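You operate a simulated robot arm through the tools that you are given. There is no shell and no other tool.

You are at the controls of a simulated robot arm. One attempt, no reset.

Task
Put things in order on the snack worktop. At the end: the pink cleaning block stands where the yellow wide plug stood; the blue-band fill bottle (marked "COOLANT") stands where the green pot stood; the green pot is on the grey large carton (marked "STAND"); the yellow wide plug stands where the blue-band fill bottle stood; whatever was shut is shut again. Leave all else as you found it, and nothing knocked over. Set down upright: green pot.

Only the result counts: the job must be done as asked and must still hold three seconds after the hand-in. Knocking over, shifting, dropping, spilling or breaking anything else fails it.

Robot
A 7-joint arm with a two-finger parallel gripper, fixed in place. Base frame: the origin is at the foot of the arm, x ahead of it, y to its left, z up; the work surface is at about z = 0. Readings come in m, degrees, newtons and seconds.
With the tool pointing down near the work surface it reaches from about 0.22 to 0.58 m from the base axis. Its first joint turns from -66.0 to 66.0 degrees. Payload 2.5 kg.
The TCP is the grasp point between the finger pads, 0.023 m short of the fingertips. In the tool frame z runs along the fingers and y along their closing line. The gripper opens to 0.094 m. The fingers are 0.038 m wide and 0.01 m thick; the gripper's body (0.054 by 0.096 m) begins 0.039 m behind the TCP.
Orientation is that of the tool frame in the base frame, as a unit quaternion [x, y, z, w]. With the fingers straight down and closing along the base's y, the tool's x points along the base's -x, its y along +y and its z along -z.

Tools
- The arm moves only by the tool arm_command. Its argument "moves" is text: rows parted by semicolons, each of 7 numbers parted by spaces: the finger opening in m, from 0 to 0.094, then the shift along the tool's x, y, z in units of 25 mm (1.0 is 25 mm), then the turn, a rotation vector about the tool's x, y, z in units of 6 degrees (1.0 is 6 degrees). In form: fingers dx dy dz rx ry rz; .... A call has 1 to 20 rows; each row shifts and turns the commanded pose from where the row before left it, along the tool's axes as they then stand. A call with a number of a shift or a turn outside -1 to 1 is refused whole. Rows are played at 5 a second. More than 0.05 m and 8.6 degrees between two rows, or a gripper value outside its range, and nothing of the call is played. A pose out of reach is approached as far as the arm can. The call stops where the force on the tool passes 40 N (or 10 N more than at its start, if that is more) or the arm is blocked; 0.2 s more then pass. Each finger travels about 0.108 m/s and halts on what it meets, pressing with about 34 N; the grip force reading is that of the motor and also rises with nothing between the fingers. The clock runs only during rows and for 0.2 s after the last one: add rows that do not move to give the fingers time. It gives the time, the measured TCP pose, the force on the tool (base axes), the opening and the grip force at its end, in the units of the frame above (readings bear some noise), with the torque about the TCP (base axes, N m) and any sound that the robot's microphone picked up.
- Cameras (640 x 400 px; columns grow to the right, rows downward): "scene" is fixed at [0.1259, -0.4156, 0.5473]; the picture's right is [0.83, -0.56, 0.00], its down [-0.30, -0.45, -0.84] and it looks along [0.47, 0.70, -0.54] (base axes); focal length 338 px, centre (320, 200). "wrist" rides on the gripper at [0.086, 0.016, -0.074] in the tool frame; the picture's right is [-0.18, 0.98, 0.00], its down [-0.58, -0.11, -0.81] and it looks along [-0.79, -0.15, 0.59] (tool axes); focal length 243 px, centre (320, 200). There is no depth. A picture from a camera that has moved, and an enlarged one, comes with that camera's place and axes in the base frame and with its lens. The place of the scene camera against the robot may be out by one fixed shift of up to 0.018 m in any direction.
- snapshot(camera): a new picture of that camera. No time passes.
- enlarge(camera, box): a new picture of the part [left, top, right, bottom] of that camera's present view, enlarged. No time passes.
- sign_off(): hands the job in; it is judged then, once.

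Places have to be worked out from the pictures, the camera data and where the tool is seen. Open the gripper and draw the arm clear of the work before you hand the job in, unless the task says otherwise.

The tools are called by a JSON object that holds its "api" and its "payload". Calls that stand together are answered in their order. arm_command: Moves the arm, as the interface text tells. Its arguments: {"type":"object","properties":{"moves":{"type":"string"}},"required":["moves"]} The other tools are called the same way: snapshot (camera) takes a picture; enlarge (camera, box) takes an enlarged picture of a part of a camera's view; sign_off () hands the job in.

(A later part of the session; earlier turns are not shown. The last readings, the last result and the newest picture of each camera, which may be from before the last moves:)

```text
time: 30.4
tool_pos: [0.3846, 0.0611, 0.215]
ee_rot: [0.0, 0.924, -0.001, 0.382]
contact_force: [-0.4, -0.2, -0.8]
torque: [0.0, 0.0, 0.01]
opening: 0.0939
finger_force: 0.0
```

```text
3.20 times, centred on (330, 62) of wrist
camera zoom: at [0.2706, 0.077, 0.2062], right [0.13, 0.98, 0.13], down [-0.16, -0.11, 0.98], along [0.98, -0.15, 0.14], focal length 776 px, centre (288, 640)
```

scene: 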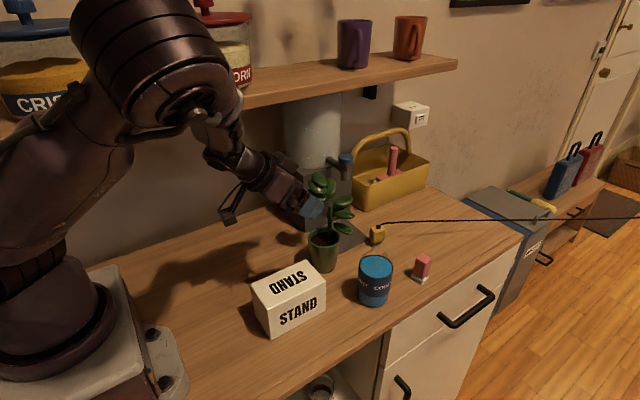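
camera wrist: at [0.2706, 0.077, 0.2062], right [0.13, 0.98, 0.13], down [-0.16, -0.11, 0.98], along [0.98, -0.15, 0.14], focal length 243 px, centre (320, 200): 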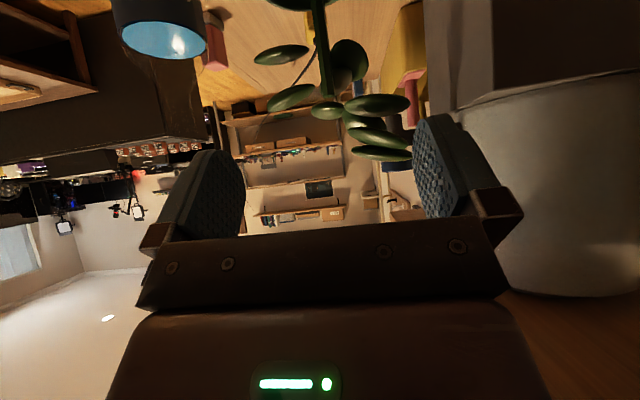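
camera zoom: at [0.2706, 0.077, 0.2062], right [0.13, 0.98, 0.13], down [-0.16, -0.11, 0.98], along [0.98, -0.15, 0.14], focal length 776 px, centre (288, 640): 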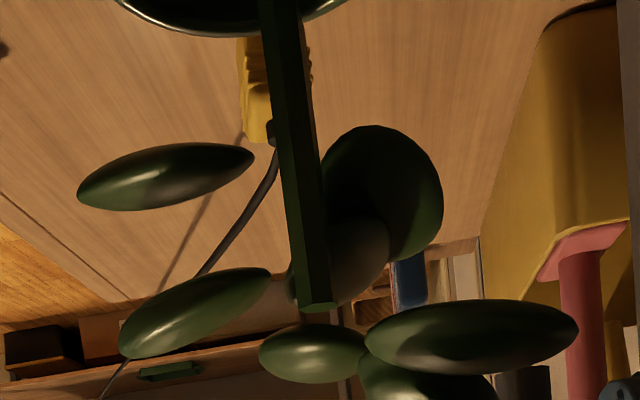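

Next I'll reduce the tilt from 45° to 33° in place, then measure the pot again.

{"api": "arm_command", "payload": {"moves": "0.094 0 0 0 0 0.5 0; 0.094 0 0 0 0 1 0; 0.094 0 0 0 0 0.5 0; 0.094 0 0 0 0 0 0"}}

{"api": "snapshot", "payload": {"camera": "wrist"}}

{"api": "enlarge", "payload": {"camera": "wrist", "box": [230, 0, 430, 125]}}

```text
time: 31.4
tool_pos: [0.3832, 0.0614, 0.2154]
ee_rot: [0.0, 0.959, 0.0, 0.282]
contact_force: [-0.3, -0.3, -0.7]
torque: [0.03, 0.02, 0.02]
opening: 0.094
finger_force: 0.1
```

```text
taken
camera wrist: at [0.2703, 0.0773, 0.2301], right [0.15, 0.98, 0.1], down [0.05, -0.11, 0.99], along [0.99, -0.15, -0.07], focal length 243 px, centre (320, 200)
```

wrist: 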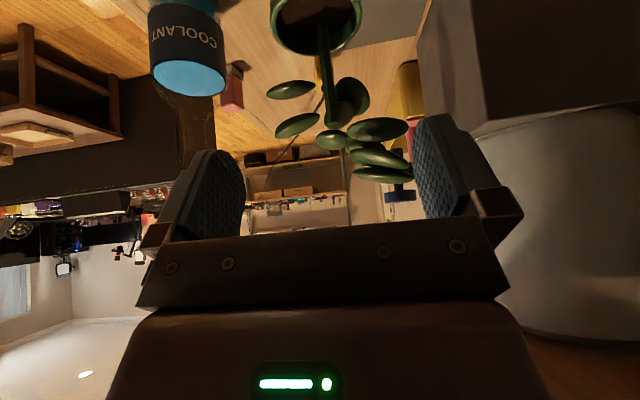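

```text
3.20 times, centred on (330, 62) of wrist
camera zoom: at [0.2703, 0.0773, 0.2301], right [0.15, 0.98, 0.1], down [0.05, -0.11, 0.99], along [0.99, -0.15, -0.07], focal length 776 px, centre (288, 640)
```

zoom: 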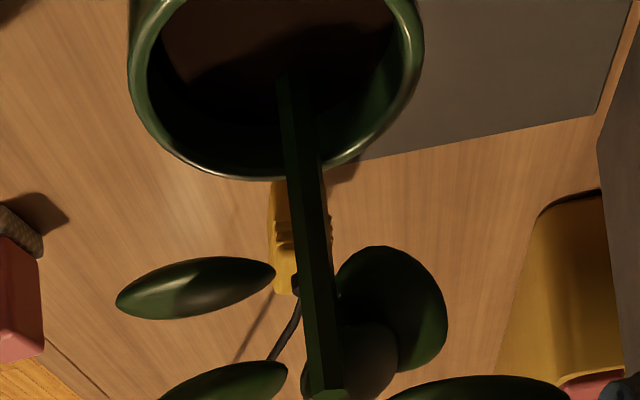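

The pot axis is now near (0.4455, 0.061), and the rim is about 68 mm wide. Before regrasping I want to see how far the small box on the upper side of the hand sticks out, since less tilt brings it nearer the leaves.

{"api": "enlarge", "payload": {"camera": "scene", "box": [200, 120, 380, 290]}}

{"api": "enlarge", "payload": {"camera": "scene", "box": [200, 120, 310, 230]}}

```text
2.35 times, centred on (290, 205) of scene
camera zoom: at [0.1259, -0.4156, 0.5473], right [0.83, -0.56, 0.0], down [-0.3, -0.45, -0.84], along [0.47, 0.7, -0.54], focal length 794 px, centre (391, 188)
```

zoom: 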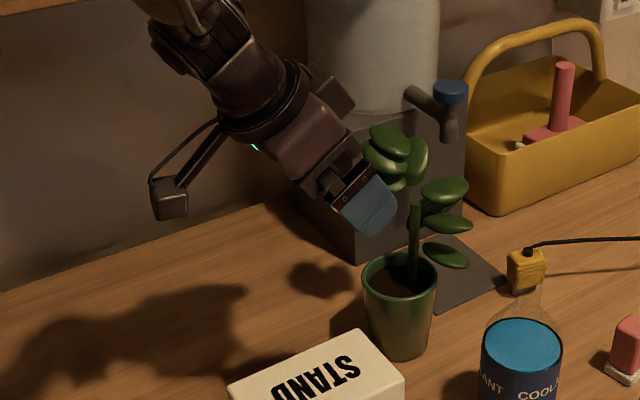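

```text
3.64 times, centred on (255, 175) of scene
camera zoom: at [0.1259, -0.4156, 0.5473], right [0.83, -0.56, 0.0], down [-0.3, -0.45, -0.84], along [0.47, 0.7, -0.54], focal length 1227 px, centre (556, 291)
```

zoom: 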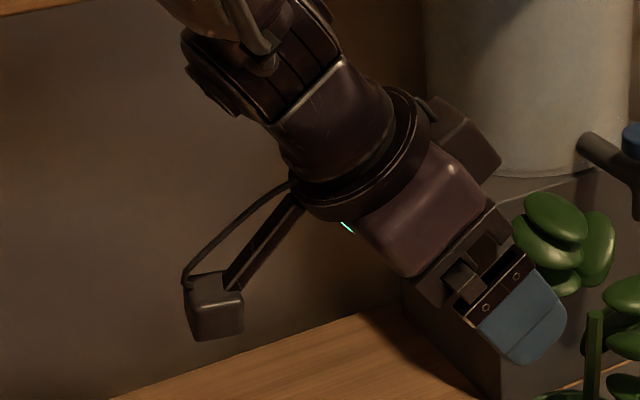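

With the scene camera's offset corrected by about (-0.0075, +0.005), the carton's top is at z of about 0.079 and spans x 0.26–0.378 and y -0.044–0.023. Before regrasping, I'll test with the empty hand how close over the carton this tilt can reach.

{"api": "arm_command", "payload": {"moves": "0.094 0.69 -0.575 0.13 0 0 0; 0.094 0.69 -0.575 0.13 0 0 0; 0.094 0.69 -0.575 0.13 0 0 0; 0.094 0.69 -0.575 0.13 0 0 0; 0.094 0.69 -0.575 0.13 0 0 0; 0.094 0 0 0 0 0 0"}}

{"api": "snapshot", "payload": {"camera": "scene"}}

```text
time: 32.8
tool_pos: [0.3181, -0.0119, 0.1551]
ee_rot: [0.001, 0.959, -0.001, 0.283]
contact_force: [0.4, -0.2, 0.0]
torque: [0.04, 0.02, 0.0]
opening: 0.0937
finger_force: 0.0
```

```text
taken
```

scene: 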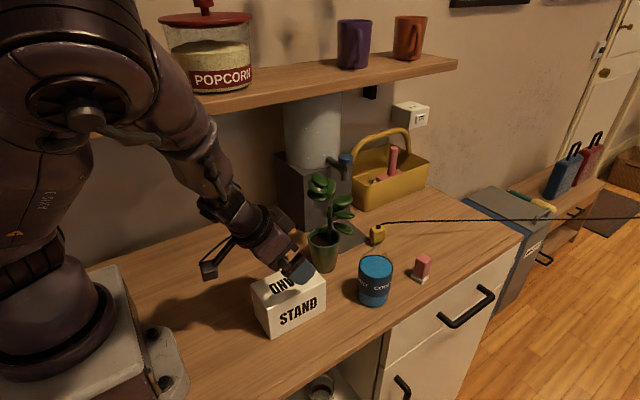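

At 33° this point is reachable. I'll shift to x of about 0.332 and increase the tilt here to see how far it goes.

{"api": "arm_command", "payload": {"moves": "0.094 -0.47 0 0.305 0 0 0; 0.094 0 0 0 0 -0.6 0; 0.094 0 0 0 0 -0.6 0; 0.094 0 0 0 0 0 0"}}

{"api": "arm_command", "payload": {"moves": "0.094 0 0 0 0 -0.4 0; 0.094 0 0 0 0 -0.4 0; 0.094 0 0 0 0 0 0"}}

```text
time: 33.8
tool_pos: [0.3324, -0.0127, 0.1537]
ee_rot: [0.001, 0.939, 0.0, 0.344]
contact_force: [-0.9, -0.2, -0.5]
torque: [0.0, 0.0, 0.0]
opening: 0.0942
finger_force: 0.1
```

```text
time: 34.6
tool_pos: [0.3412, -0.0124, 0.1526]
ee_rot: [0.0, 0.924, 0.0, 0.383]
contact_force: [0.1, 0.6, 0.6]
torque: [0.01, 0.04, 0.02]
opening: 0.0939
finger_force: 0.1
out of reach, approached as far as the arm can: row 1, 2
```

At about 40° the hand reaches x of about 0.33, so regrasping near 39.6° will put the pot fully on the carton. I'll set that tilt, go up and over, and come down to the standoff behind the pot.

{"api": "arm_command", "payload": {"moves": "0.094 0 0 0 0 0.92 0; 0.094 -0.637 0 -0.77 0 0 0; 0.094 -0.637 0 -0.77 0 0 0; 0.094 -0.262 0.734 0.217 0 0 0; 0.094 -0.262 0.734 0.217 0 0 0; 0.094 -0.262 0.734 0.217 0 0 0; 0.094 -0.262 0.734 0.217 0 0 0; 0.094 0 0 0 0 0 0; 0.094 0.504 0 0.609 0 0 0; 0.094 0.504 0 0.609 0 0 0; 0.094 0.504 0 0.609 0 0 0; 0.094 0 0 0 0 0 0"}}

{"api": "snapshot", "payload": {"camera": "wrist"}}

{"api": "enlarge", "payload": {"camera": "scene", "box": [200, 120, 380, 290]}}

```text
time: 37.2
tool_pos: [0.3755, 0.0638, 0.1428]
ee_rot: [0.001, 0.941, -0.001, 0.338]
contact_force: [-0.9, 0.1, -0.2]
torque: [-0.02, 0.01, -0.01]
opening: 0.0941
finger_force: 0.1
```

```text
taken
camera wrist: at [0.262, 0.0784, 0.1447], right [0.14, 0.98, 0.12], down [-0.06, -0.11, 0.99], along [0.99, -0.15, 0.05], focal length 243 px, centre (320, 200)
```

wrist: 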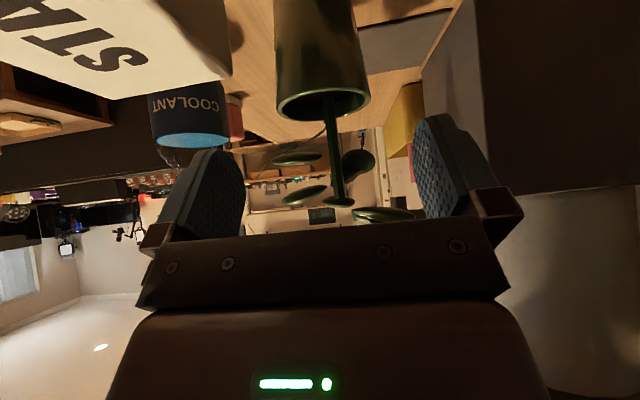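

```text
2.35 times, centred on (290, 205) of scene
camera zoom: at [0.1259, -0.4156, 0.5473], right [0.83, -0.56, 0.0], down [-0.3, -0.45, -0.84], along [0.47, 0.7, -0.54], focal length 794 px, centre (391, 188)
```

zoom: 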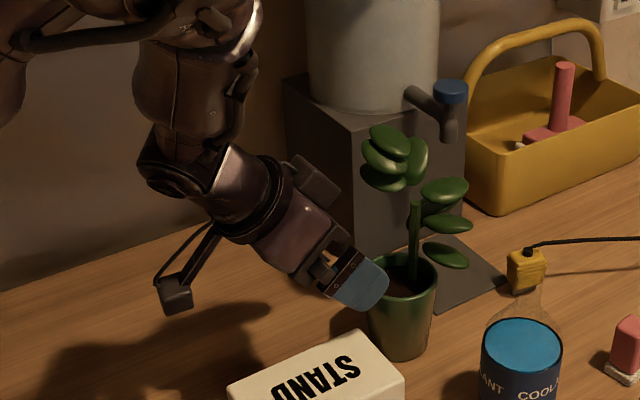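

The pot is lined up at y of about 0.0625. I'll advance along the tool axis most of the way, then check.

{"api": "arm_command", "payload": {"moves": "0.094 0 -0.05 0.6 0 0 0; 0.094 0 0 0.7 0 0 0; 0.094 0 0 0.7 0 0 0; 0.094 0 0 0.5 0 0 0; 0.094 0 0 0 0 0 0"}}

{"api": "snapshot", "payload": {"camera": "wrist"}}

{"api": "enlarge", "payload": {"camera": "scene", "box": [240, 150, 380, 290]}}

```text
time: 38.4
tool_pos: [0.4156, 0.0608, 0.0955]
ee_rot: [0.0, 0.941, 0.0, 0.337]
contact_force: [-0.6, -0.6, -0.5]
torque: [0.03, -0.01, 0.0]
opening: 0.0939
finger_force: 0.1
```

```text
taken
camera wrist: at [0.3014, 0.0777, 0.097], right [0.14, 0.98, 0.12], down [-0.06, -0.11, 0.99], along [0.99, -0.15, 0.05], focal length 243 px, centre (320, 200)
```

wrist: 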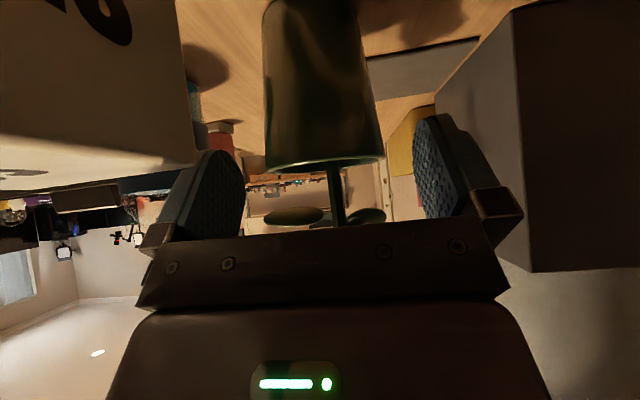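

```text
2.86 times, centred on (310, 220) of scene
camera zoom: at [0.1259, -0.4156, 0.5473], right [0.83, -0.56, 0.0], down [-0.3, -0.45, -0.84], along [0.47, 0.7, -0.54], focal length 964 px, centre (349, 143)
```

zoom: 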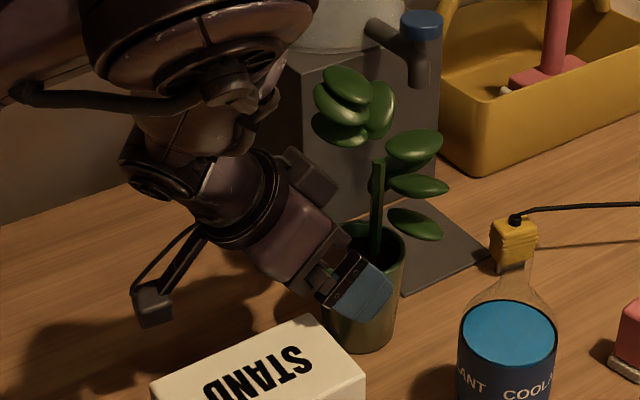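

Everything is still clear, with the pot centred and the rim at z of about 0.084. I'll take the last 27 mm and then close.

{"api": "arm_command", "payload": {"moves": "0.094 0 0 0.4 0 0 0; 0.094 0 0 0.4 0 0 0; 0.094 0 0 0.27 0 0 0; 0.094 0 0 0 0 0 0"}}

{"api": "snapshot", "payload": {"camera": "wrist"}}

{"api": "enlarge", "payload": {"camera": "scene", "box": [240, 150, 380, 290]}}

```text
time: 39.4
tool_pos: [0.4315, 0.0619, 0.0737]
ee_rot: [0.001, 0.941, 0.0, 0.337]
contact_force: [0.1, 0.5, 0.2]
torque: [0.03, 0.02, 0.01]
opening: 0.0939
finger_force: 0.1
```

```text
taken
camera wrist: at [0.3185, 0.0774, 0.0762], right [0.14, 0.98, 0.12], down [-0.06, -0.11, 0.99], along [0.99, -0.15, 0.05], focal length 243 px, centre (320, 200)
```

wrist: 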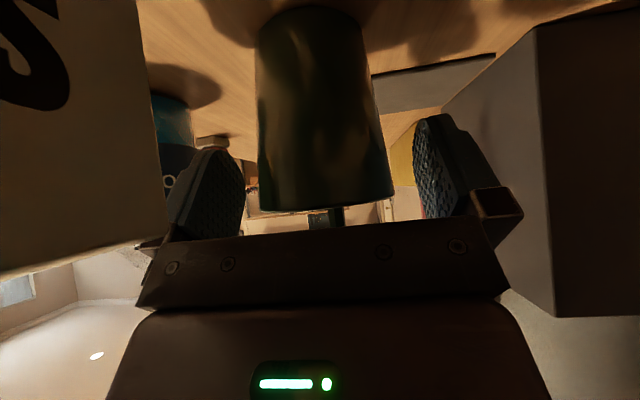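

```text
2.86 times, centred on (310, 220) of scene
camera zoom: at [0.1259, -0.4156, 0.5473], right [0.83, -0.56, 0.0], down [-0.3, -0.45, -0.84], along [0.47, 0.7, -0.54], focal length 964 px, centre (349, 143)
```

zoom: 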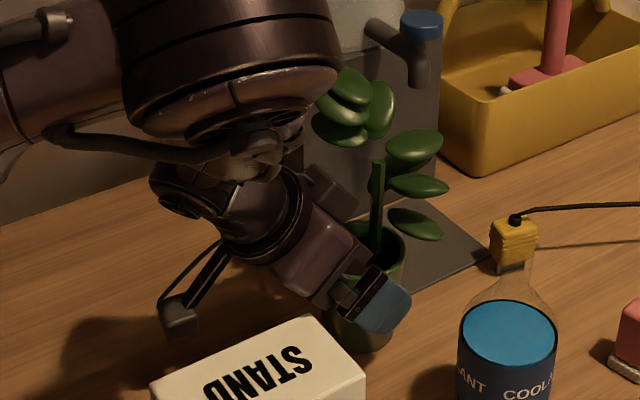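

No contact and good alignment, so I close on the pot.

{"api": "arm_command", "payload": {"moves": "0.085 0 0 0 0 0 0; 0.078 0 0 0 0 0 0; 0.07 0 0 0 0 0 0; 0.06 0 0 0 0 0 0; 0.06 0 0 0 0 0 0; 0.06 0 0 0 0 0 0"}}

{"api": "arm_command", "payload": {"moves": "0.06 -0.13 0 -0.155 0 0 0; 0.06 -0.13 0 -0.155 0 0 0; 0.06 -0.13 0 -0.155 0 0 0; 0.06 0 0 0 0 0 0"}}

{"api": "snapshot", "payload": {"camera": "wrist"}}

{"api": "enlarge", "payload": {"camera": "scene", "box": [240, 150, 380, 290]}}

```text
time: 40.8
tool_pos: [0.4315, 0.0617, 0.0744]
ee_rot: [0.0, 0.941, -0.001, 0.338]
contact_force: [0.1, 0.4, 2.0]
torque: [-0.15, 0.0, 0.02]
opening: 0.0668
finger_force: 34.3
```

```text
time: 41.8
tool_pos: [0.4307, 0.0611, 0.0894]
ee_rot: [0.001, 0.941, 0.0, 0.337]
contact_force: [0.8, 0.3, -5.5]
torque: [0.01, 0.12, 0.01]
opening: 0.0673
finger_force: 34.2
```

```text
taken
camera wrist: at [0.318, 0.0775, 0.0917], right [0.14, 0.98, 0.12], down [-0.06, -0.11, 0.99], along [0.99, -0.15, 0.05], focal length 243 px, centre (320, 200)
```

wrist: 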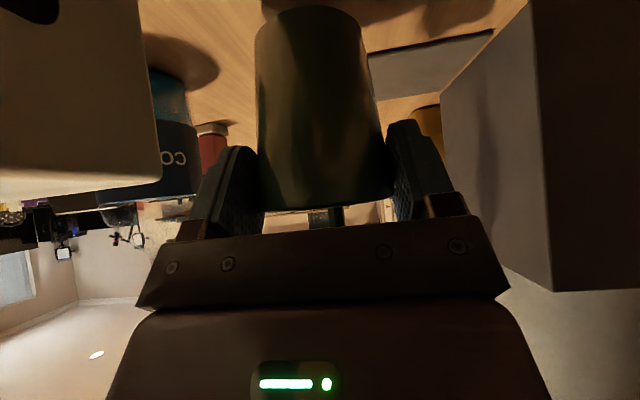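

```text
2.86 times, centred on (310, 220) of scene
camera zoom: at [0.1259, -0.4156, 0.5473], right [0.83, -0.56, 0.0], down [-0.3, -0.45, -0.84], along [0.47, 0.7, -0.54], focal length 964 px, centre (349, 143)
```

zoom: 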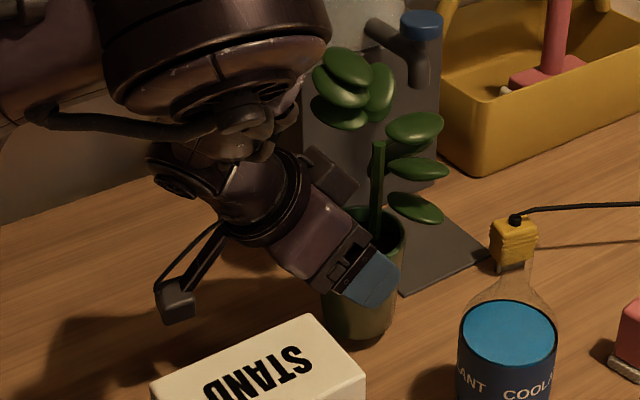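

The pot is lifted again and hanging upright. I'll raise it to a TCP z of about 0.195 and carry it over the carton.

{"api": "arm_command", "payload": {"moves": "0.06 -0.25 0 -0.3 0 0 0; 0.06 -0.45 0 -0.544 0 0 0; 0.06 -0.45 0 -0.544 0 0 0; 0.06 -0.45 0 -0.544 0 0 0; 0.06 -0.45 0 -0.544 0 0 0; 0.06 -0.45 0 -0.544 0 0 0; 0.06 -0.2 0 -0.245 0 0 0; 0.06 0 0 0 0 0 0"}}

{"api": "arm_command", "payload": {"moves": "0.06 0.2 -0.19 -0.165 0 0 0; 0.06 0.384 -0.358 -0.3175 0 0 0; 0.06 0.384 -0.358 -0.3175 0 0 0; 0.06 0.384 -0.358 -0.3175 0 0 0; 0.06 0.384 -0.358 -0.3175 0 0 0; 0.06 0.384 -0.358 -0.3175 0 0 0; 0.06 0.384 -0.358 -0.3175 0 0 0; 0.06 0.3 -0.28 -0.248 0 0 0; 0.06 0 0 0 0 0 0"}}

{"api": "snapshot", "payload": {"camera": "scene"}}

{"api": "enlarge", "payload": {"camera": "scene", "box": [200, 160, 380, 340]}}

```text
time: 43.6
tool_pos: [0.4311, 0.0613, 0.1944]
ee_rot: [0.0, 0.941, 0.0, 0.337]
contact_force: [0.5, -0.2, -5.2]
torque: [-0.02, 0.09, 0.0]
opening: 0.0669
finger_force: 34.0
```

```text
time: 45.6
tool_pos: [0.3408, -0.0037, 0.1951]
ee_rot: [0.0, 0.941, 0.0, 0.337]
contact_force: [-0.3, -0.4, -6.3]
torque: [0.0, 0.06, -0.01]
opening: 0.0668
finger_force: 34.5
```

```text
taken
```

scene: 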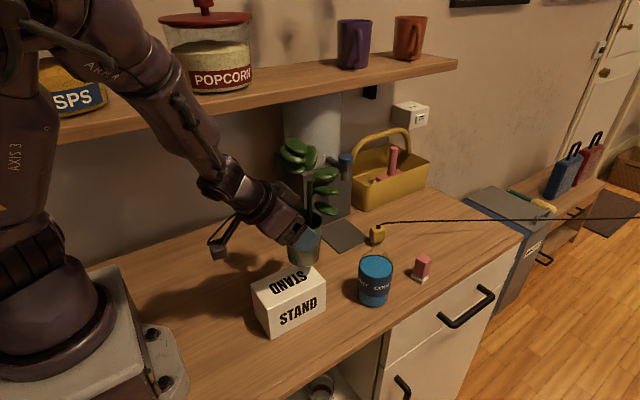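

```text
2.22 times, centred on (290, 250) of scene
camera zoom: at [0.1259, -0.4156, 0.5473], right [0.83, -0.56, 0.0], down [-0.3, -0.45, -0.84], along [0.47, 0.7, -0.54], focal length 750 px, centre (387, 89)
```

zoom: 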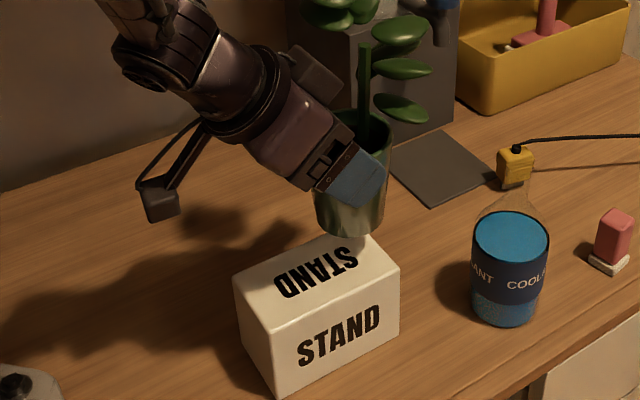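

The pot is over the carton. I'll go down 2.5 cm, then ease further toward the base and check the reach.

{"api": "arm_command", "payload": {"moves": "0.06 0.32 -0.14 0.385 0 0 0; 0.06 0.32 -0.14 0.385 0 0 0; 0.06 0.15 0 -0.125 0 0 0; 0.06 0.15 0 -0.125 0 0 0; 0.06 0.1 0 -0.083 0 0 0; 0.06 0 0 0 0 0 0"}}

{"api": "enlarge", "payload": {"camera": "scene", "box": [200, 160, 380, 340]}}

{"api": "snapshot", "payload": {"camera": "wrist"}}

```text
time: 47.0
tool_pos: [0.3327, -0.0126, 0.1698]
ee_rot: [0.0, 0.941, -0.001, 0.337]
contact_force: [-1.4, 0.1, -6.2]
torque: [-0.03, 0.09, -0.05]
opening: 0.0671
finger_force: 34.0
out of reach, approached as far as the arm can: row 5
```

```text
2.22 times, centred on (290, 250) of scene
camera zoom: at [0.1259, -0.4156, 0.5473], right [0.83, -0.56, 0.0], down [-0.3, -0.45, -0.84], along [0.47, 0.7, -0.54], focal length 750 px, centre (387, 89)
```

zoom: 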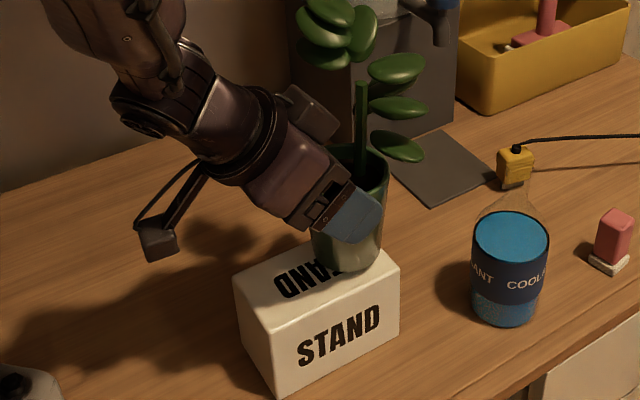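

```text
taken
camera wrist: at [0.2188, 0.0043, 0.1724], right [0.14, 0.98, 0.12], down [-0.06, -0.11, 0.99], along [0.99, -0.15, 0.05], focal length 243 px, centre (320, 200)
```

wrist: 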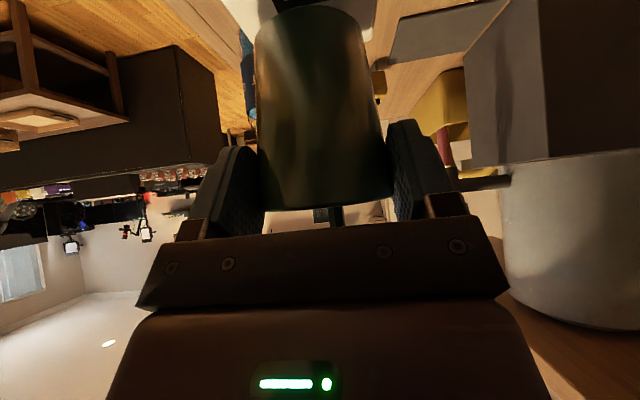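

The reach limit is at x of about 0.3327, which puts the pot axis near x = 0.348. I'll zoom in to confirm the base lies within the carton top.

{"api": "enlarge", "payload": {"camera": "wrist", "box": [220, 0, 420, 110]}}

{"api": "enlarge", "payload": {"camera": "scene", "box": [250, 220, 350, 310]}}

```text
3.20 times, centred on (320, 55) of wrist
camera zoom: at [0.2188, 0.0043, 0.1724], right [0.14, 0.98, 0.12], down [-0.06, -0.11, 0.99], along [0.99, -0.15, 0.05], focal length 776 px, centre (320, 664)
```

zoom: 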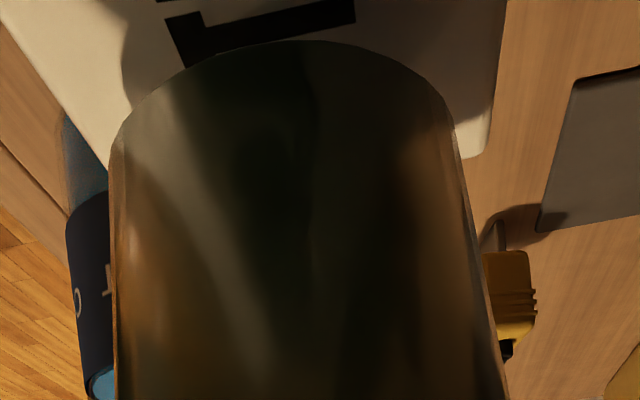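

```text
4.44 times, centred on (300, 265) of scene
camera zoom: at [0.1259, -0.4156, 0.5473], right [0.83, -0.56, 0.0], down [-0.3, -0.45, -0.84], along [0.47, 0.7, -0.54], focal length 1500 px, centre (409, -89)
```

zoom: 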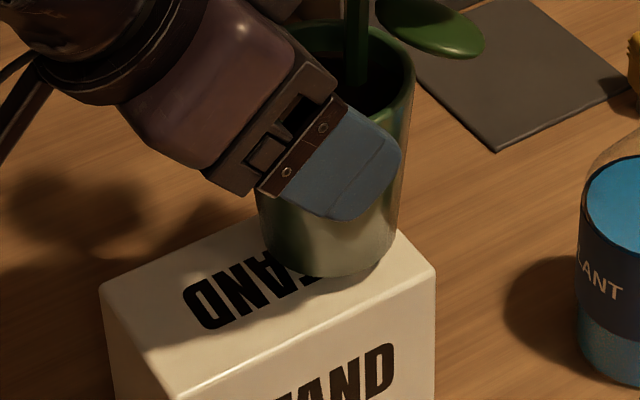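

Both views agree that the base centre is near (0.348, -0.011), inside the carton top, which spans y -0.046…0.024 and reaches x of about 0.38. I'll lower gently toward contact.

{"api": "arm_command", "payload": {"moves": "0.06 0.13 0.02 0.154 0 0 0; 0.06 0.13 0.02 0.154 0 0 0; 0.06 0.05 0 0.06 0 0 0; 0.06 0 0 0 0 0 0"}}

```text
time: 48.0
tool_pos: [0.3314, -0.0102, 0.1604]
ee_rot: [0.0, 0.941, -0.001, 0.339]
contact_force: [-6.2, -0.6, 16.1]
torque: [-0.01, 0.34, 0.03]
opening: 0.067
finger_force: 33.9
```

The pot's base has met the carton at a TCP z of about 0.160, a little higher than I estimated. I'll back off slightly to ease the pressing force before opening.

{"api": "arm_command", "payload": {"moves": "0.06 -0.04 0 -0.05 0 0 0; 0.06 0 0 0 0 0 0"}}

{"api": "enlarge", "payload": {"camera": "scene", "box": [240, 190, 350, 340]}}

```text
time: 48.6
tool_pos: [0.3301, -0.0118, 0.1577]
ee_rot: [0.001, 0.942, -0.001, 0.337]
contact_force: [0.9, 0.1, -3.9]
torque: [-0.02, -0.03, -0.01]
opening: 0.067
finger_force: 34.3
```

```text
2.67 times, centred on (295, 265) of scene
camera zoom: at [0.1259, -0.4156, 0.5473], right [0.83, -0.56, 0.0], down [-0.3, -0.45, -0.84], along [0.47, 0.7, -0.54], focal length 900 px, centre (387, 27)
```

zoom: 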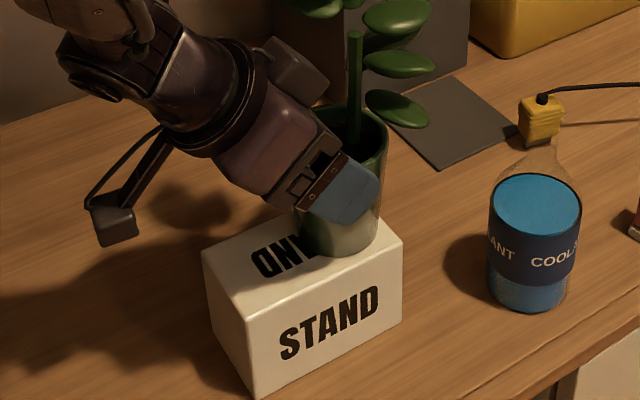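

It is just touching now, with part of the weight taken. I'll ease down 1 mm, then open the fingers slowly.

{"api": "arm_command", "payload": {"moves": "0.06 0.026 0 0.031 0 0 0; 0.06 0 0 0 0 0 0"}}

```text
time: 49.2
tool_pos: [0.3333, -0.0098, 0.1588]
ee_rot: [-0.001, 0.941, 0.001, 0.339]
contact_force: [-7.7, -0.9, 18.0]
torque: [0.04, 0.04, 0.01]
opening: 0.0671
finger_force: 33.8
```

It is pressing again, at about 20 N for 1 mm. I'll lift half a millimetre to lighten the contact before releasing.

{"api": "arm_command", "payload": {"moves": "0.06 -0.015 0 -0.018 0 0 0; 0.06 0 0 0 0 0 0; 0.06 0 0 0 0 0 0"}}

```text
time: 50.0
tool_pos: [0.3324, -0.011, 0.1581]
ee_rot: [0.0, 0.941, 0.0, 0.338]
contact_force: [2.4, 3.2, 3.3]
torque: [0.19, -0.45, 0.04]
opening: 0.0671
finger_force: 34.1
```

The contact is light now, so I'll open the fingers gradually to let the pot settle flat.

{"api": "arm_command", "payload": {"moves": "0.0665 0 0 0 0 0 0; 0.068 0 0 0 0 0 0; 0.07 0 0 0 0 0 0; 0.075 0 0 0 0 0 0; 0.082 0 0 0 0 0 0; 0.09 0 0 0 0 0 0; 0.094 0 0 0 0 0 0; 0.094 0 0 0 0 0 0"}}

{"api": "enlarge", "payload": {"camera": "scene", "box": [240, 150, 380, 340]}}

{"api": "snapshot", "payload": {"camera": "wrist"}}

```text
time: 51.8
tool_pos: [0.3317, -0.011, 0.1584]
ee_rot: [0.0, 0.941, 0.0, 0.337]
contact_force: [0.1, -0.2, -0.2]
torque: [0.0, 0.01, -0.01]
opening: 0.0939
finger_force: 0.1
```

```text
2.11 times, centred on (310, 245) of scene
camera zoom: at [0.1259, -0.4156, 0.5473], right [0.83, -0.56, 0.0], down [-0.3, -0.45, -0.84], along [0.47, 0.7, -0.54], focal length 710 px, centre (341, 105)
```

zoom: 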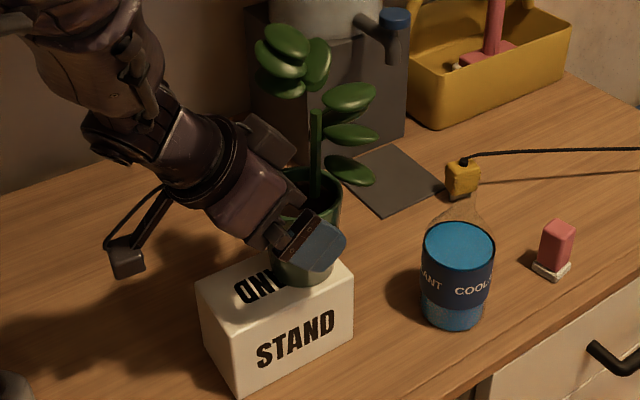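

```text
taken
camera wrist: at [0.2183, 0.0049, 0.1612], right [0.14, 0.98, 0.12], down [-0.06, -0.11, 0.99], along [0.99, -0.15, 0.05], focal length 243 px, centre (320, 200)
```

wrist: 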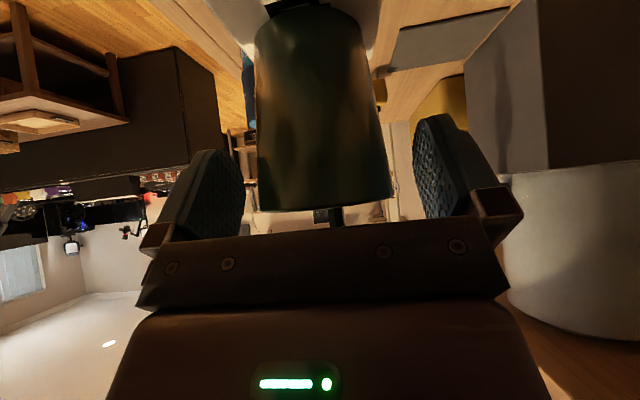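

The pot stands on the carton. The hand is at its inner reach limit, so I can't back straight out. Instead I'll swing it about the wrist, reducing tilt while the TCP moves back, which draws the fingers away from the pot and the box away from the leaves. I'll start with two small steps.

{"api": "arm_command", "payload": {"moves": "0.094 0.36 0 -0.01 0 0.5 0; 0.094 0.36 0 -0.01 0 0.5 0; 0.094 0 0 0 0 0 0"}}

{"api": "enlarge", "payload": {"camera": "scene", "box": [240, 150, 380, 340]}}

{"api": "snapshot", "payload": {"camera": "wrist"}}

```text
time: 52.6
tool_pos: [0.3175, -0.011, 0.1473]
ee_rot: [0.0, 0.958, -0.001, 0.287]
contact_force: [0.1, -0.6, 0.0]
torque: [-0.02, 0.0, 0.0]
opening: 0.0941
finger_force: 0.1
```

```text
2.11 times, centred on (310, 245) of scene
camera zoom: at [0.1259, -0.4156, 0.5473], right [0.83, -0.56, 0.0], down [-0.3, -0.45, -0.84], along [0.47, 0.7, -0.54], focal length 710 px, centre (341, 105)
```

zoom: 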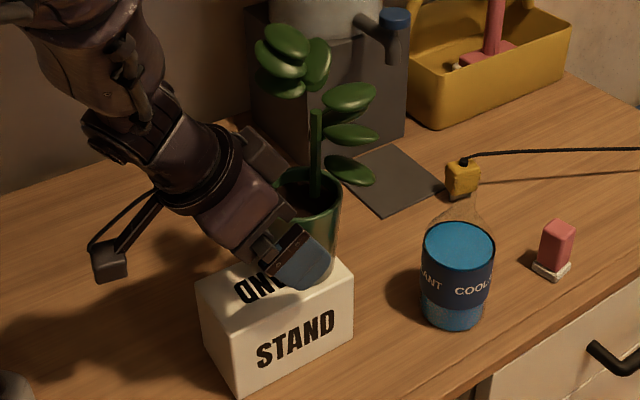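

```text
taken
camera wrist: at [0.2055, 0.0053, 0.1622], right [0.15, 0.98, 0.1], down [0.04, -0.11, 0.99], along [0.99, -0.15, -0.06], focal length 243 px, centre (320, 200)
```

wrist: 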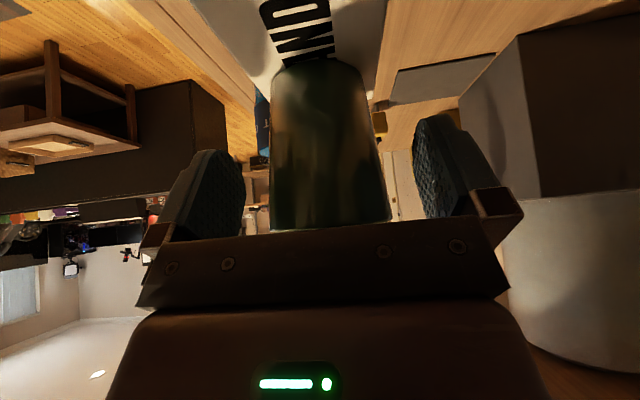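

That works with no contact. I'll continue the swing with a slight rise.

{"api": "arm_command", "payload": {"moves": "0.094 0.36 0 -0.1 0 0.5 0; 0.094 0.36 0 -0.1 0 0.5 0; 0.094 0.36 0 -0.1 0 0.5 0; 0.094 0.36 0 -0.1 0 0.5 0; 0.094 0 0 0 0 0 0"}}

{"api": "enlarge", "payload": {"camera": "scene", "box": [240, 150, 380, 340]}}

{"api": "snapshot", "payload": {"camera": "wrist"}}

```text
time: 53.8
tool_pos: [0.287, -0.0126, 0.1395]
ee_rot: [-0.001, 0.983, 0.0, 0.185]
contact_force: [-0.1, 0.9, 0.6]
torque: [0.0, -0.03, 0.02]
opening: 0.0939
finger_force: 0.2
out of reach, approached as far as the arm can: row 3
```

```text
2.11 times, centred on (310, 245) of scene
camera zoom: at [0.1259, -0.4156, 0.5473], right [0.83, -0.56, 0.0], down [-0.3, -0.45, -0.84], along [0.47, 0.7, -0.54], focal length 710 px, centre (341, 105)
```

zoom: 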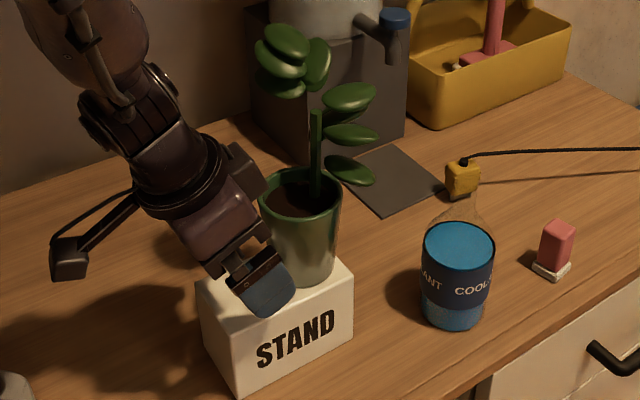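

```text
taken
camera wrist: at [0.1788, 0.0042, 0.1773], right [0.17, 0.98, 0.07], down [0.25, -0.11, 0.96], along [0.95, -0.15, -0.26], focal length 243 px, centre (320, 200)
```

wrist: 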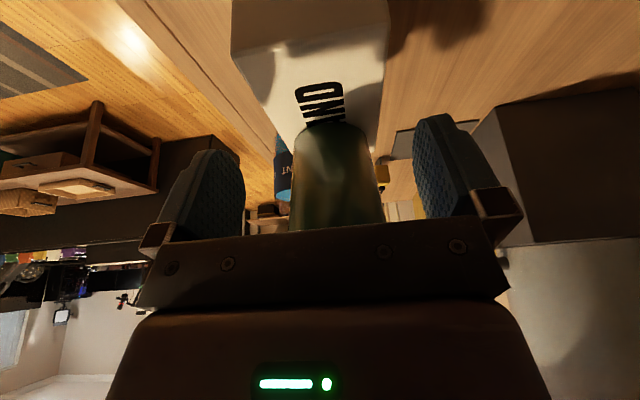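

The hand is nearly out. I'll take a few more of the same steps, then rise straight up clear of the plant.

{"api": "arm_command", "payload": {"moves": "0.094 0.3 0 -0.25 0 0.5 0; 0.094 0.3 0 -0.25 0 0.5 0; 0.094 0.3 0 -0.25 0 0.5 0; 0.094 0 0 -0.6 0 0 0; 0.094 0 0 -0.8 0 0 0; 0.094 0 0 -0.8 0 0 0; 0.094 0 0 0 0 0 0"}}

{"api": "snapshot", "payload": {"camera": "scene"}}

{"api": "snapshot", "payload": {"camera": "wrist"}}

```text
time: 55.4
tool_pos: [0.2545, -0.0118, 0.2017]
ee_rot: [0.001, 0.994, -0.002, 0.107]
contact_force: [-0.1, 1.5, -0.4]
torque: [-0.02, 0.05, 0.01]
opening: 0.0938
finger_force: 0.1
out of reach, approached as far as the arm can: row 4, 6
```

```text
taken
```

scene: 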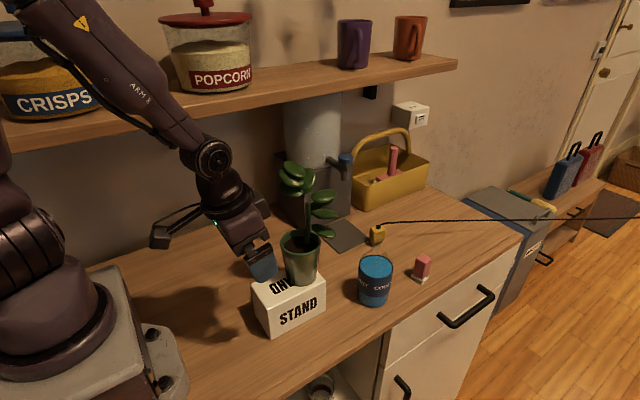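

```text
taken
camera wrist: at [0.1544, 0.0035, 0.2548], right [0.18, 0.98, 0.04], down [0.4, -0.11, 0.91], along [0.9, -0.15, -0.41], focal length 243 px, centre (320, 200)
```

wrist: 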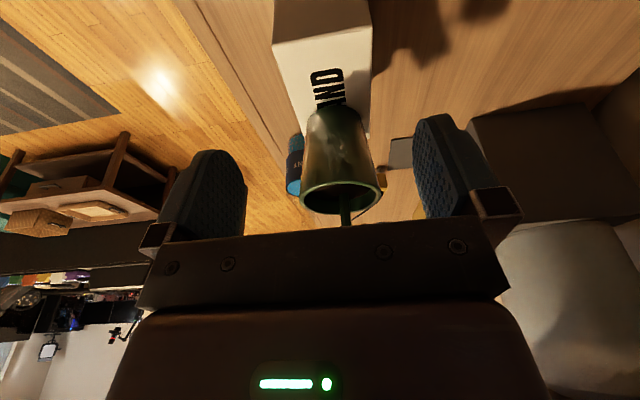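

The pot stands squarely on the carton and the hand is clear. Next is the bottle, where I'll turn the hand -90° so the wrist camera stays away from the plant. First I'll rise, untilt, and go around on the front side.

{"api": "arm_command", "payload": {"moves": "0.094 -0.213 0 -0.9 0 0 0; 0.094 -0.213 0 -0.9 0 0 0; 0.094 0 0 0 0 1 0; 0.094 0 0 0 0 1 0; 0.094 0 0 0 0 0.05 0; 0.094 0 -1 0 0 0 0; 0.094 0 -1 0 0 0 0; 0.094 0 -1 0 0 0 0; 0.094 0 -1 0 0 0 0; 0.094 0 -1 0 0 0 0; 0.094 0 -0.5 0 0 0 0; 0.094 0 0 0 0 0 0"}}

{"api": "snapshot", "payload": {"camera": "scene"}}

```text
time: 58.0
tool_pos: [0.2564, -0.1495, 0.2451]
ee_rot: [0.0, 1.0, 0.0, 0.0]
contact_force: [0.3, -0.2, 0.0]
torque: [0.0, -0.01, 0.02]
opening: 0.0939
finger_force: 0.1
```

```text
taken
```

scene: 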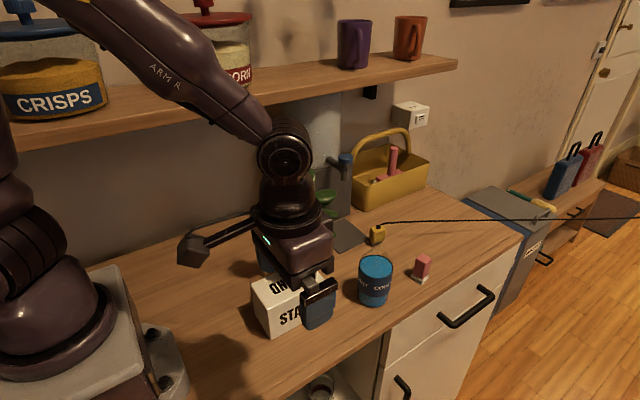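

I'll go forward along the front side, then turn the hand -90° about the vertical and check whether the wrist allows it.

{"api": "arm_command", "payload": {"moves": "0.094 -0.93 0 0 0 0 0; 0.094 -0.93 0 0 0 0 0; 0.094 -0.93 0 0 0 0 0; 0.094 -0.93 0 0 0 0 0; 0.094 -0.93 0 0 0 0 0; 0.094 -0.93 0 0 0 0 0; 0.094 -0.93 0 0 0 0 0; 0.094 0 0 0 0 0 -1; 0.094 0 0 0 0 0 -1; 0.094 0 0 0 0 0 -1; 0.094 0 0 0 0 0 -1; 0.094 0 0 0 0 0 -1; 0.094 0 0 0 0 0 0"}}

{"api": "arm_command", "payload": {"moves": "0.094 0 0 0 0 0 -1; 0.094 0 0 0 0 0 -1; 0.094 0 0 0 0 0 -1; 0.094 0 0 0 0 0 -1; 0.094 0 0 0 0 0 -1; 0.094 0 0 0 0 0 -1; 0.094 0 0 0 0 0 -1; 0.094 0 0 0 0 0 -1; 0.094 0 0 0 0 0 -1; 0.094 0 0 0 0 0 -1; 0.094 0 0 0 0 0 0"}}

{"api": "snapshot", "payload": {"camera": "scene"}}

{"api": "snapshot", "payload": {"camera": "wrist"}}

```text
time: 60.8
tool_pos: [0.4167, -0.149, 0.2463]
ee_rot: [-0.26, 0.966, -0.001, 0.001]
contact_force: [0.0, 0.4, 0.5]
torque: [-0.02, 0.02, 0.02]
opening: 0.0938
finger_force: 0.2
```

```text
time: 63.2
tool_pos: [0.4153, -0.1495, 0.2489]
ee_rot: [0.707, -0.707, 0.001, -0.001]
contact_force: [-1.1, 0.7, 0.3]
torque: [-0.01, 0.0, -0.01]
opening: 0.0939
finger_force: 0.0
```

```text
taken
```

scene: 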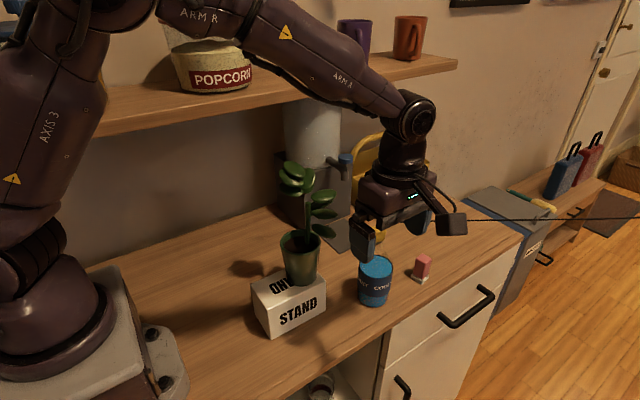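

```text
taken
camera wrist: at [0.4007, -0.2358, 0.3224], right [-0.98, 0.18, 0.0], down [0.11, 0.58, 0.81], along [0.15, 0.79, -0.59], focal length 243 px, centre (320, 200)
```

wrist: 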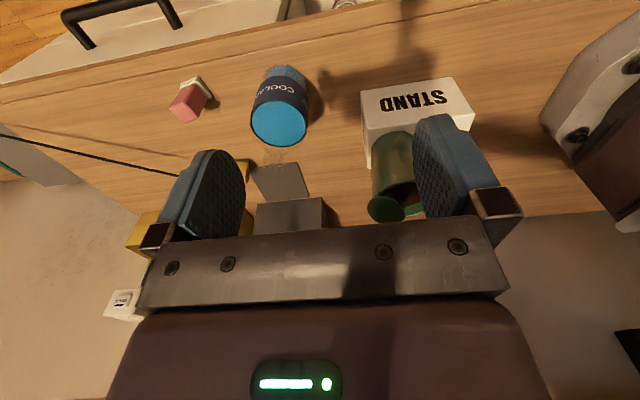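

The -90° yaw works and gives a good view. I'll zoom in to measure the bottle, its neck, and the other places.

{"api": "enlarge", "payload": {"camera": "wrist", "box": [220, 40, 360, 190]}}

{"api": "enlarge", "payload": {"camera": "wrist", "box": [140, 40, 300, 200]}}

{"api": "enlarge", "payload": {"camera": "scene", "box": [330, 200, 440, 320]}}

```text
2.67 times, centred on (290, 115) of wrist
camera zoom: at [0.4007, -0.2358, 0.3224], right [-0.98, 0.18, 0.0], down [0.11, 0.58, 0.81], along [0.15, 0.79, -0.59], focal length 647 px, centre (400, 427)
```

zoom: 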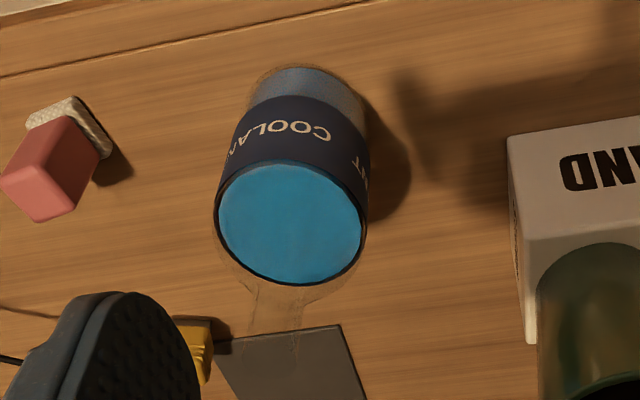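

```text
2.50 times, centred on (220, 120) of wrist
camera zoom: at [0.4007, -0.2358, 0.3224], right [-0.98, 0.18, 0.0], down [0.11, 0.58, 0.81], along [0.15, 0.79, -0.59], focal length 606 px, centre (570, 400)
```

zoom: 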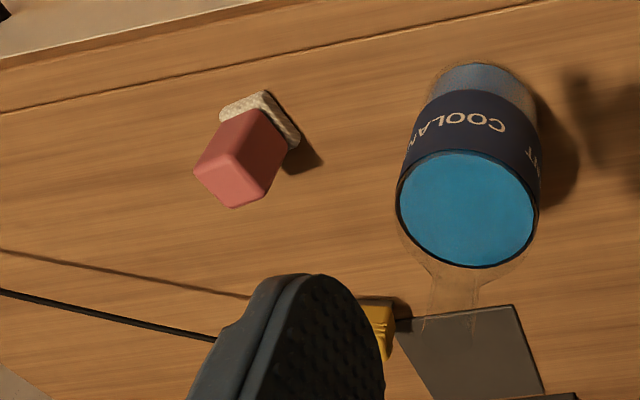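

```text
3.33 times, centred on (385, 260) of scene
camera zoom: at [0.1259, -0.4156, 0.5473], right [0.83, -0.56, 0.0], down [-0.3, -0.45, -0.84], along [0.47, 0.7, -0.54], focal length 1125 px, centre (103, 0)
```

zoom: 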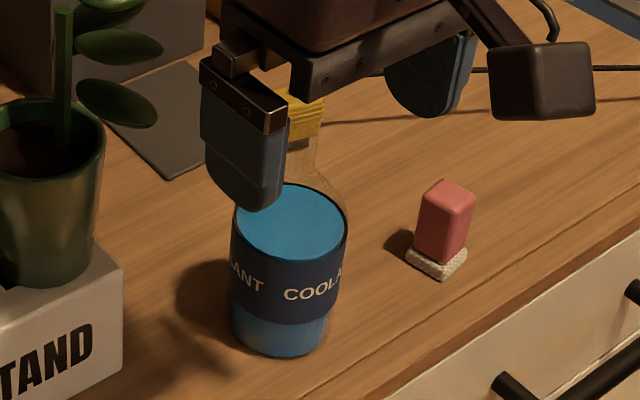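

The bottle axis comes out near (0.479, -0.0715). I'll enlarge the glass neck to find its top and bottom heights.

{"api": "enlarge", "payload": {"camera": "wrist", "box": [245, 120, 315, 190]}}

{"api": "enlarge", "payload": {"camera": "scene", "box": [345, 210, 405, 270]}}

```text
5.71 times, centred on (280, 155) of wrist
camera zoom: at [0.4007, -0.2358, 0.3224], right [-0.98, 0.18, 0.0], down [0.11, 0.58, 0.81], along [0.15, 0.79, -0.59], focal length 1386 px, centre (549, 457)
```

zoom: 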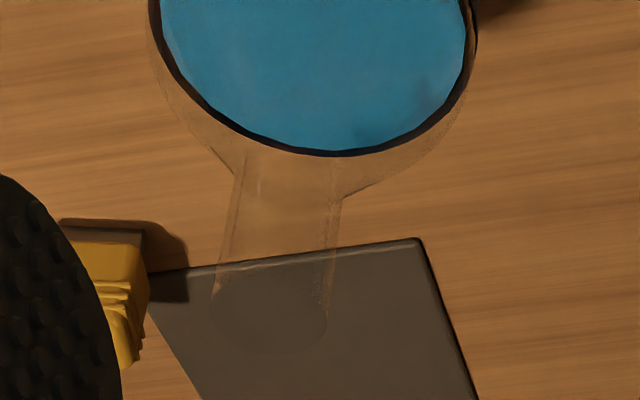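

```text
6.67 times, centred on (375, 240) of scene
camera zoom: at [0.1259, -0.4156, 0.5473], right [0.83, -0.56, 0.0], down [-0.3, -0.45, -0.84], along [0.47, 0.7, -0.54], focal length 2250 px, centre (-47, -67)
```

zoom: 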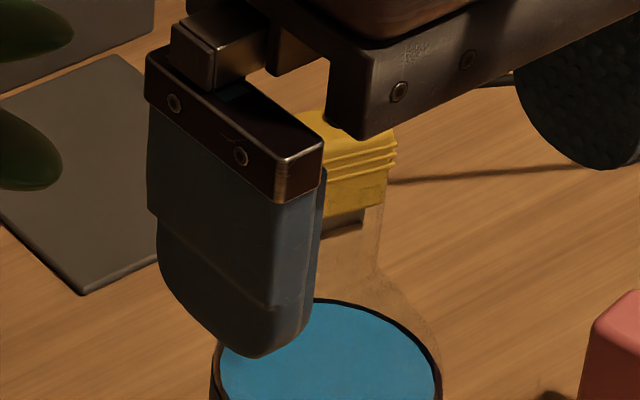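

The neck runs from z of about 0.128 to 0.161 and is about 20 mm across, centred near (0.481, -0.0715). I'll move above it and stop with the fingertips just over the neck to check alignment.

{"api": "arm_command", "payload": {"moves": "0.08 -0.78 -0.652 0 0 0 0; 0.08 -0.78 -0.652 0 0 0 0; 0.08 -0.78 -0.652 0 0 0 0; 0.08 -0.78 -0.652 0 0 0 0; 0.08 0 0 0.7 0 0 0; 0.08 0 0 0.7 0 0 0; 0.08 0 0 0.7 0 0 0; 0.08 0 0 0 0 0 0"}}

{"api": "snapshot", "payload": {"camera": "wrist"}}

{"api": "enlarge", "payload": {"camera": "scene", "box": [330, 170, 450, 310]}}

```text
time: 65.0
tool_pos: [0.4837, -0.0736, 0.1954]
ee_rot: [0.707, -0.707, 0.001, 0.0]
contact_force: [0.0, 0.4, 0.3]
torque: [-0.02, -0.02, -0.04]
opening: 0.0801
finger_force: 0.1
```

```text
taken
camera wrist: at [0.4675, -0.1594, 0.2696], right [-0.98, 0.18, 0.0], down [0.11, 0.58, 0.81], along [0.15, 0.79, -0.59], focal length 243 px, centre (320, 200)
```

wrist: 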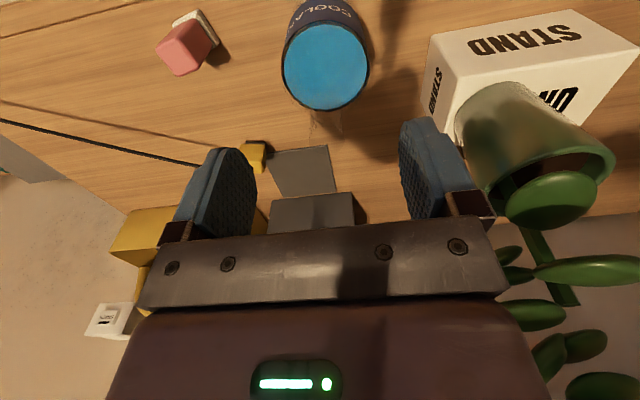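

```text
2.86 times, centred on (390, 240) of scene
camera zoom: at [0.1259, -0.4156, 0.5473], right [0.83, -0.56, 0.0], down [-0.3, -0.45, -0.84], along [0.47, 0.7, -0.54], focal length 964 px, centre (120, 86)
```

zoom: 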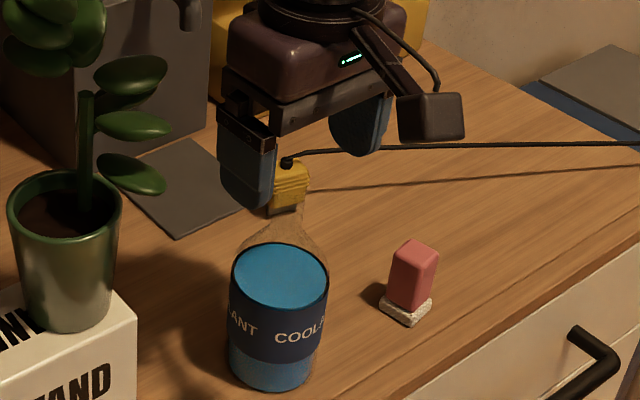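

I'll zoom in on the area between the fingers to see the neck relative to them.

{"api": "enlarge", "payload": {"camera": "wrist", "box": [270, 60, 390, 200]}}

{"api": "enlarge", "payload": {"camera": "scene", "box": [345, 200, 405, 260]}}

```text
2.86 times, centred on (330, 130) of wrist
camera zoom: at [0.4675, -0.1594, 0.2696], right [-0.98, 0.18, 0.0], down [0.11, 0.58, 0.81], along [0.15, 0.79, -0.59], focal length 693 px, centre (291, 400)
```

zoom: 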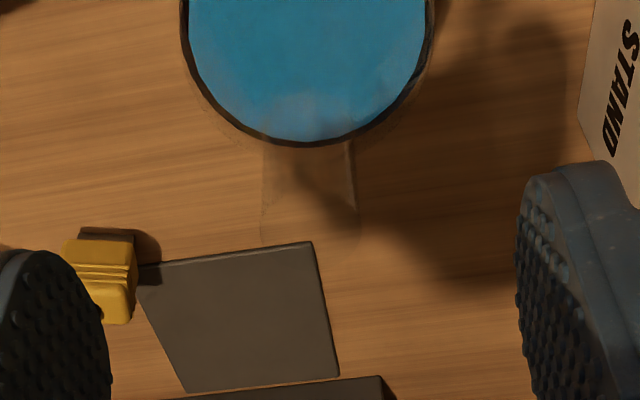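

```text
6.67 times, centred on (375, 230) of scene
camera zoom: at [0.1259, -0.4156, 0.5473], right [0.83, -0.56, 0.0], down [-0.3, -0.45, -0.84], along [0.47, 0.7, -0.54], focal length 2250 px, centre (-47, 0)
```

zoom: 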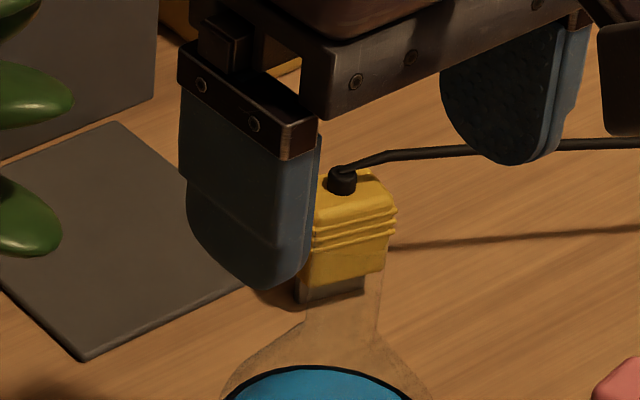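

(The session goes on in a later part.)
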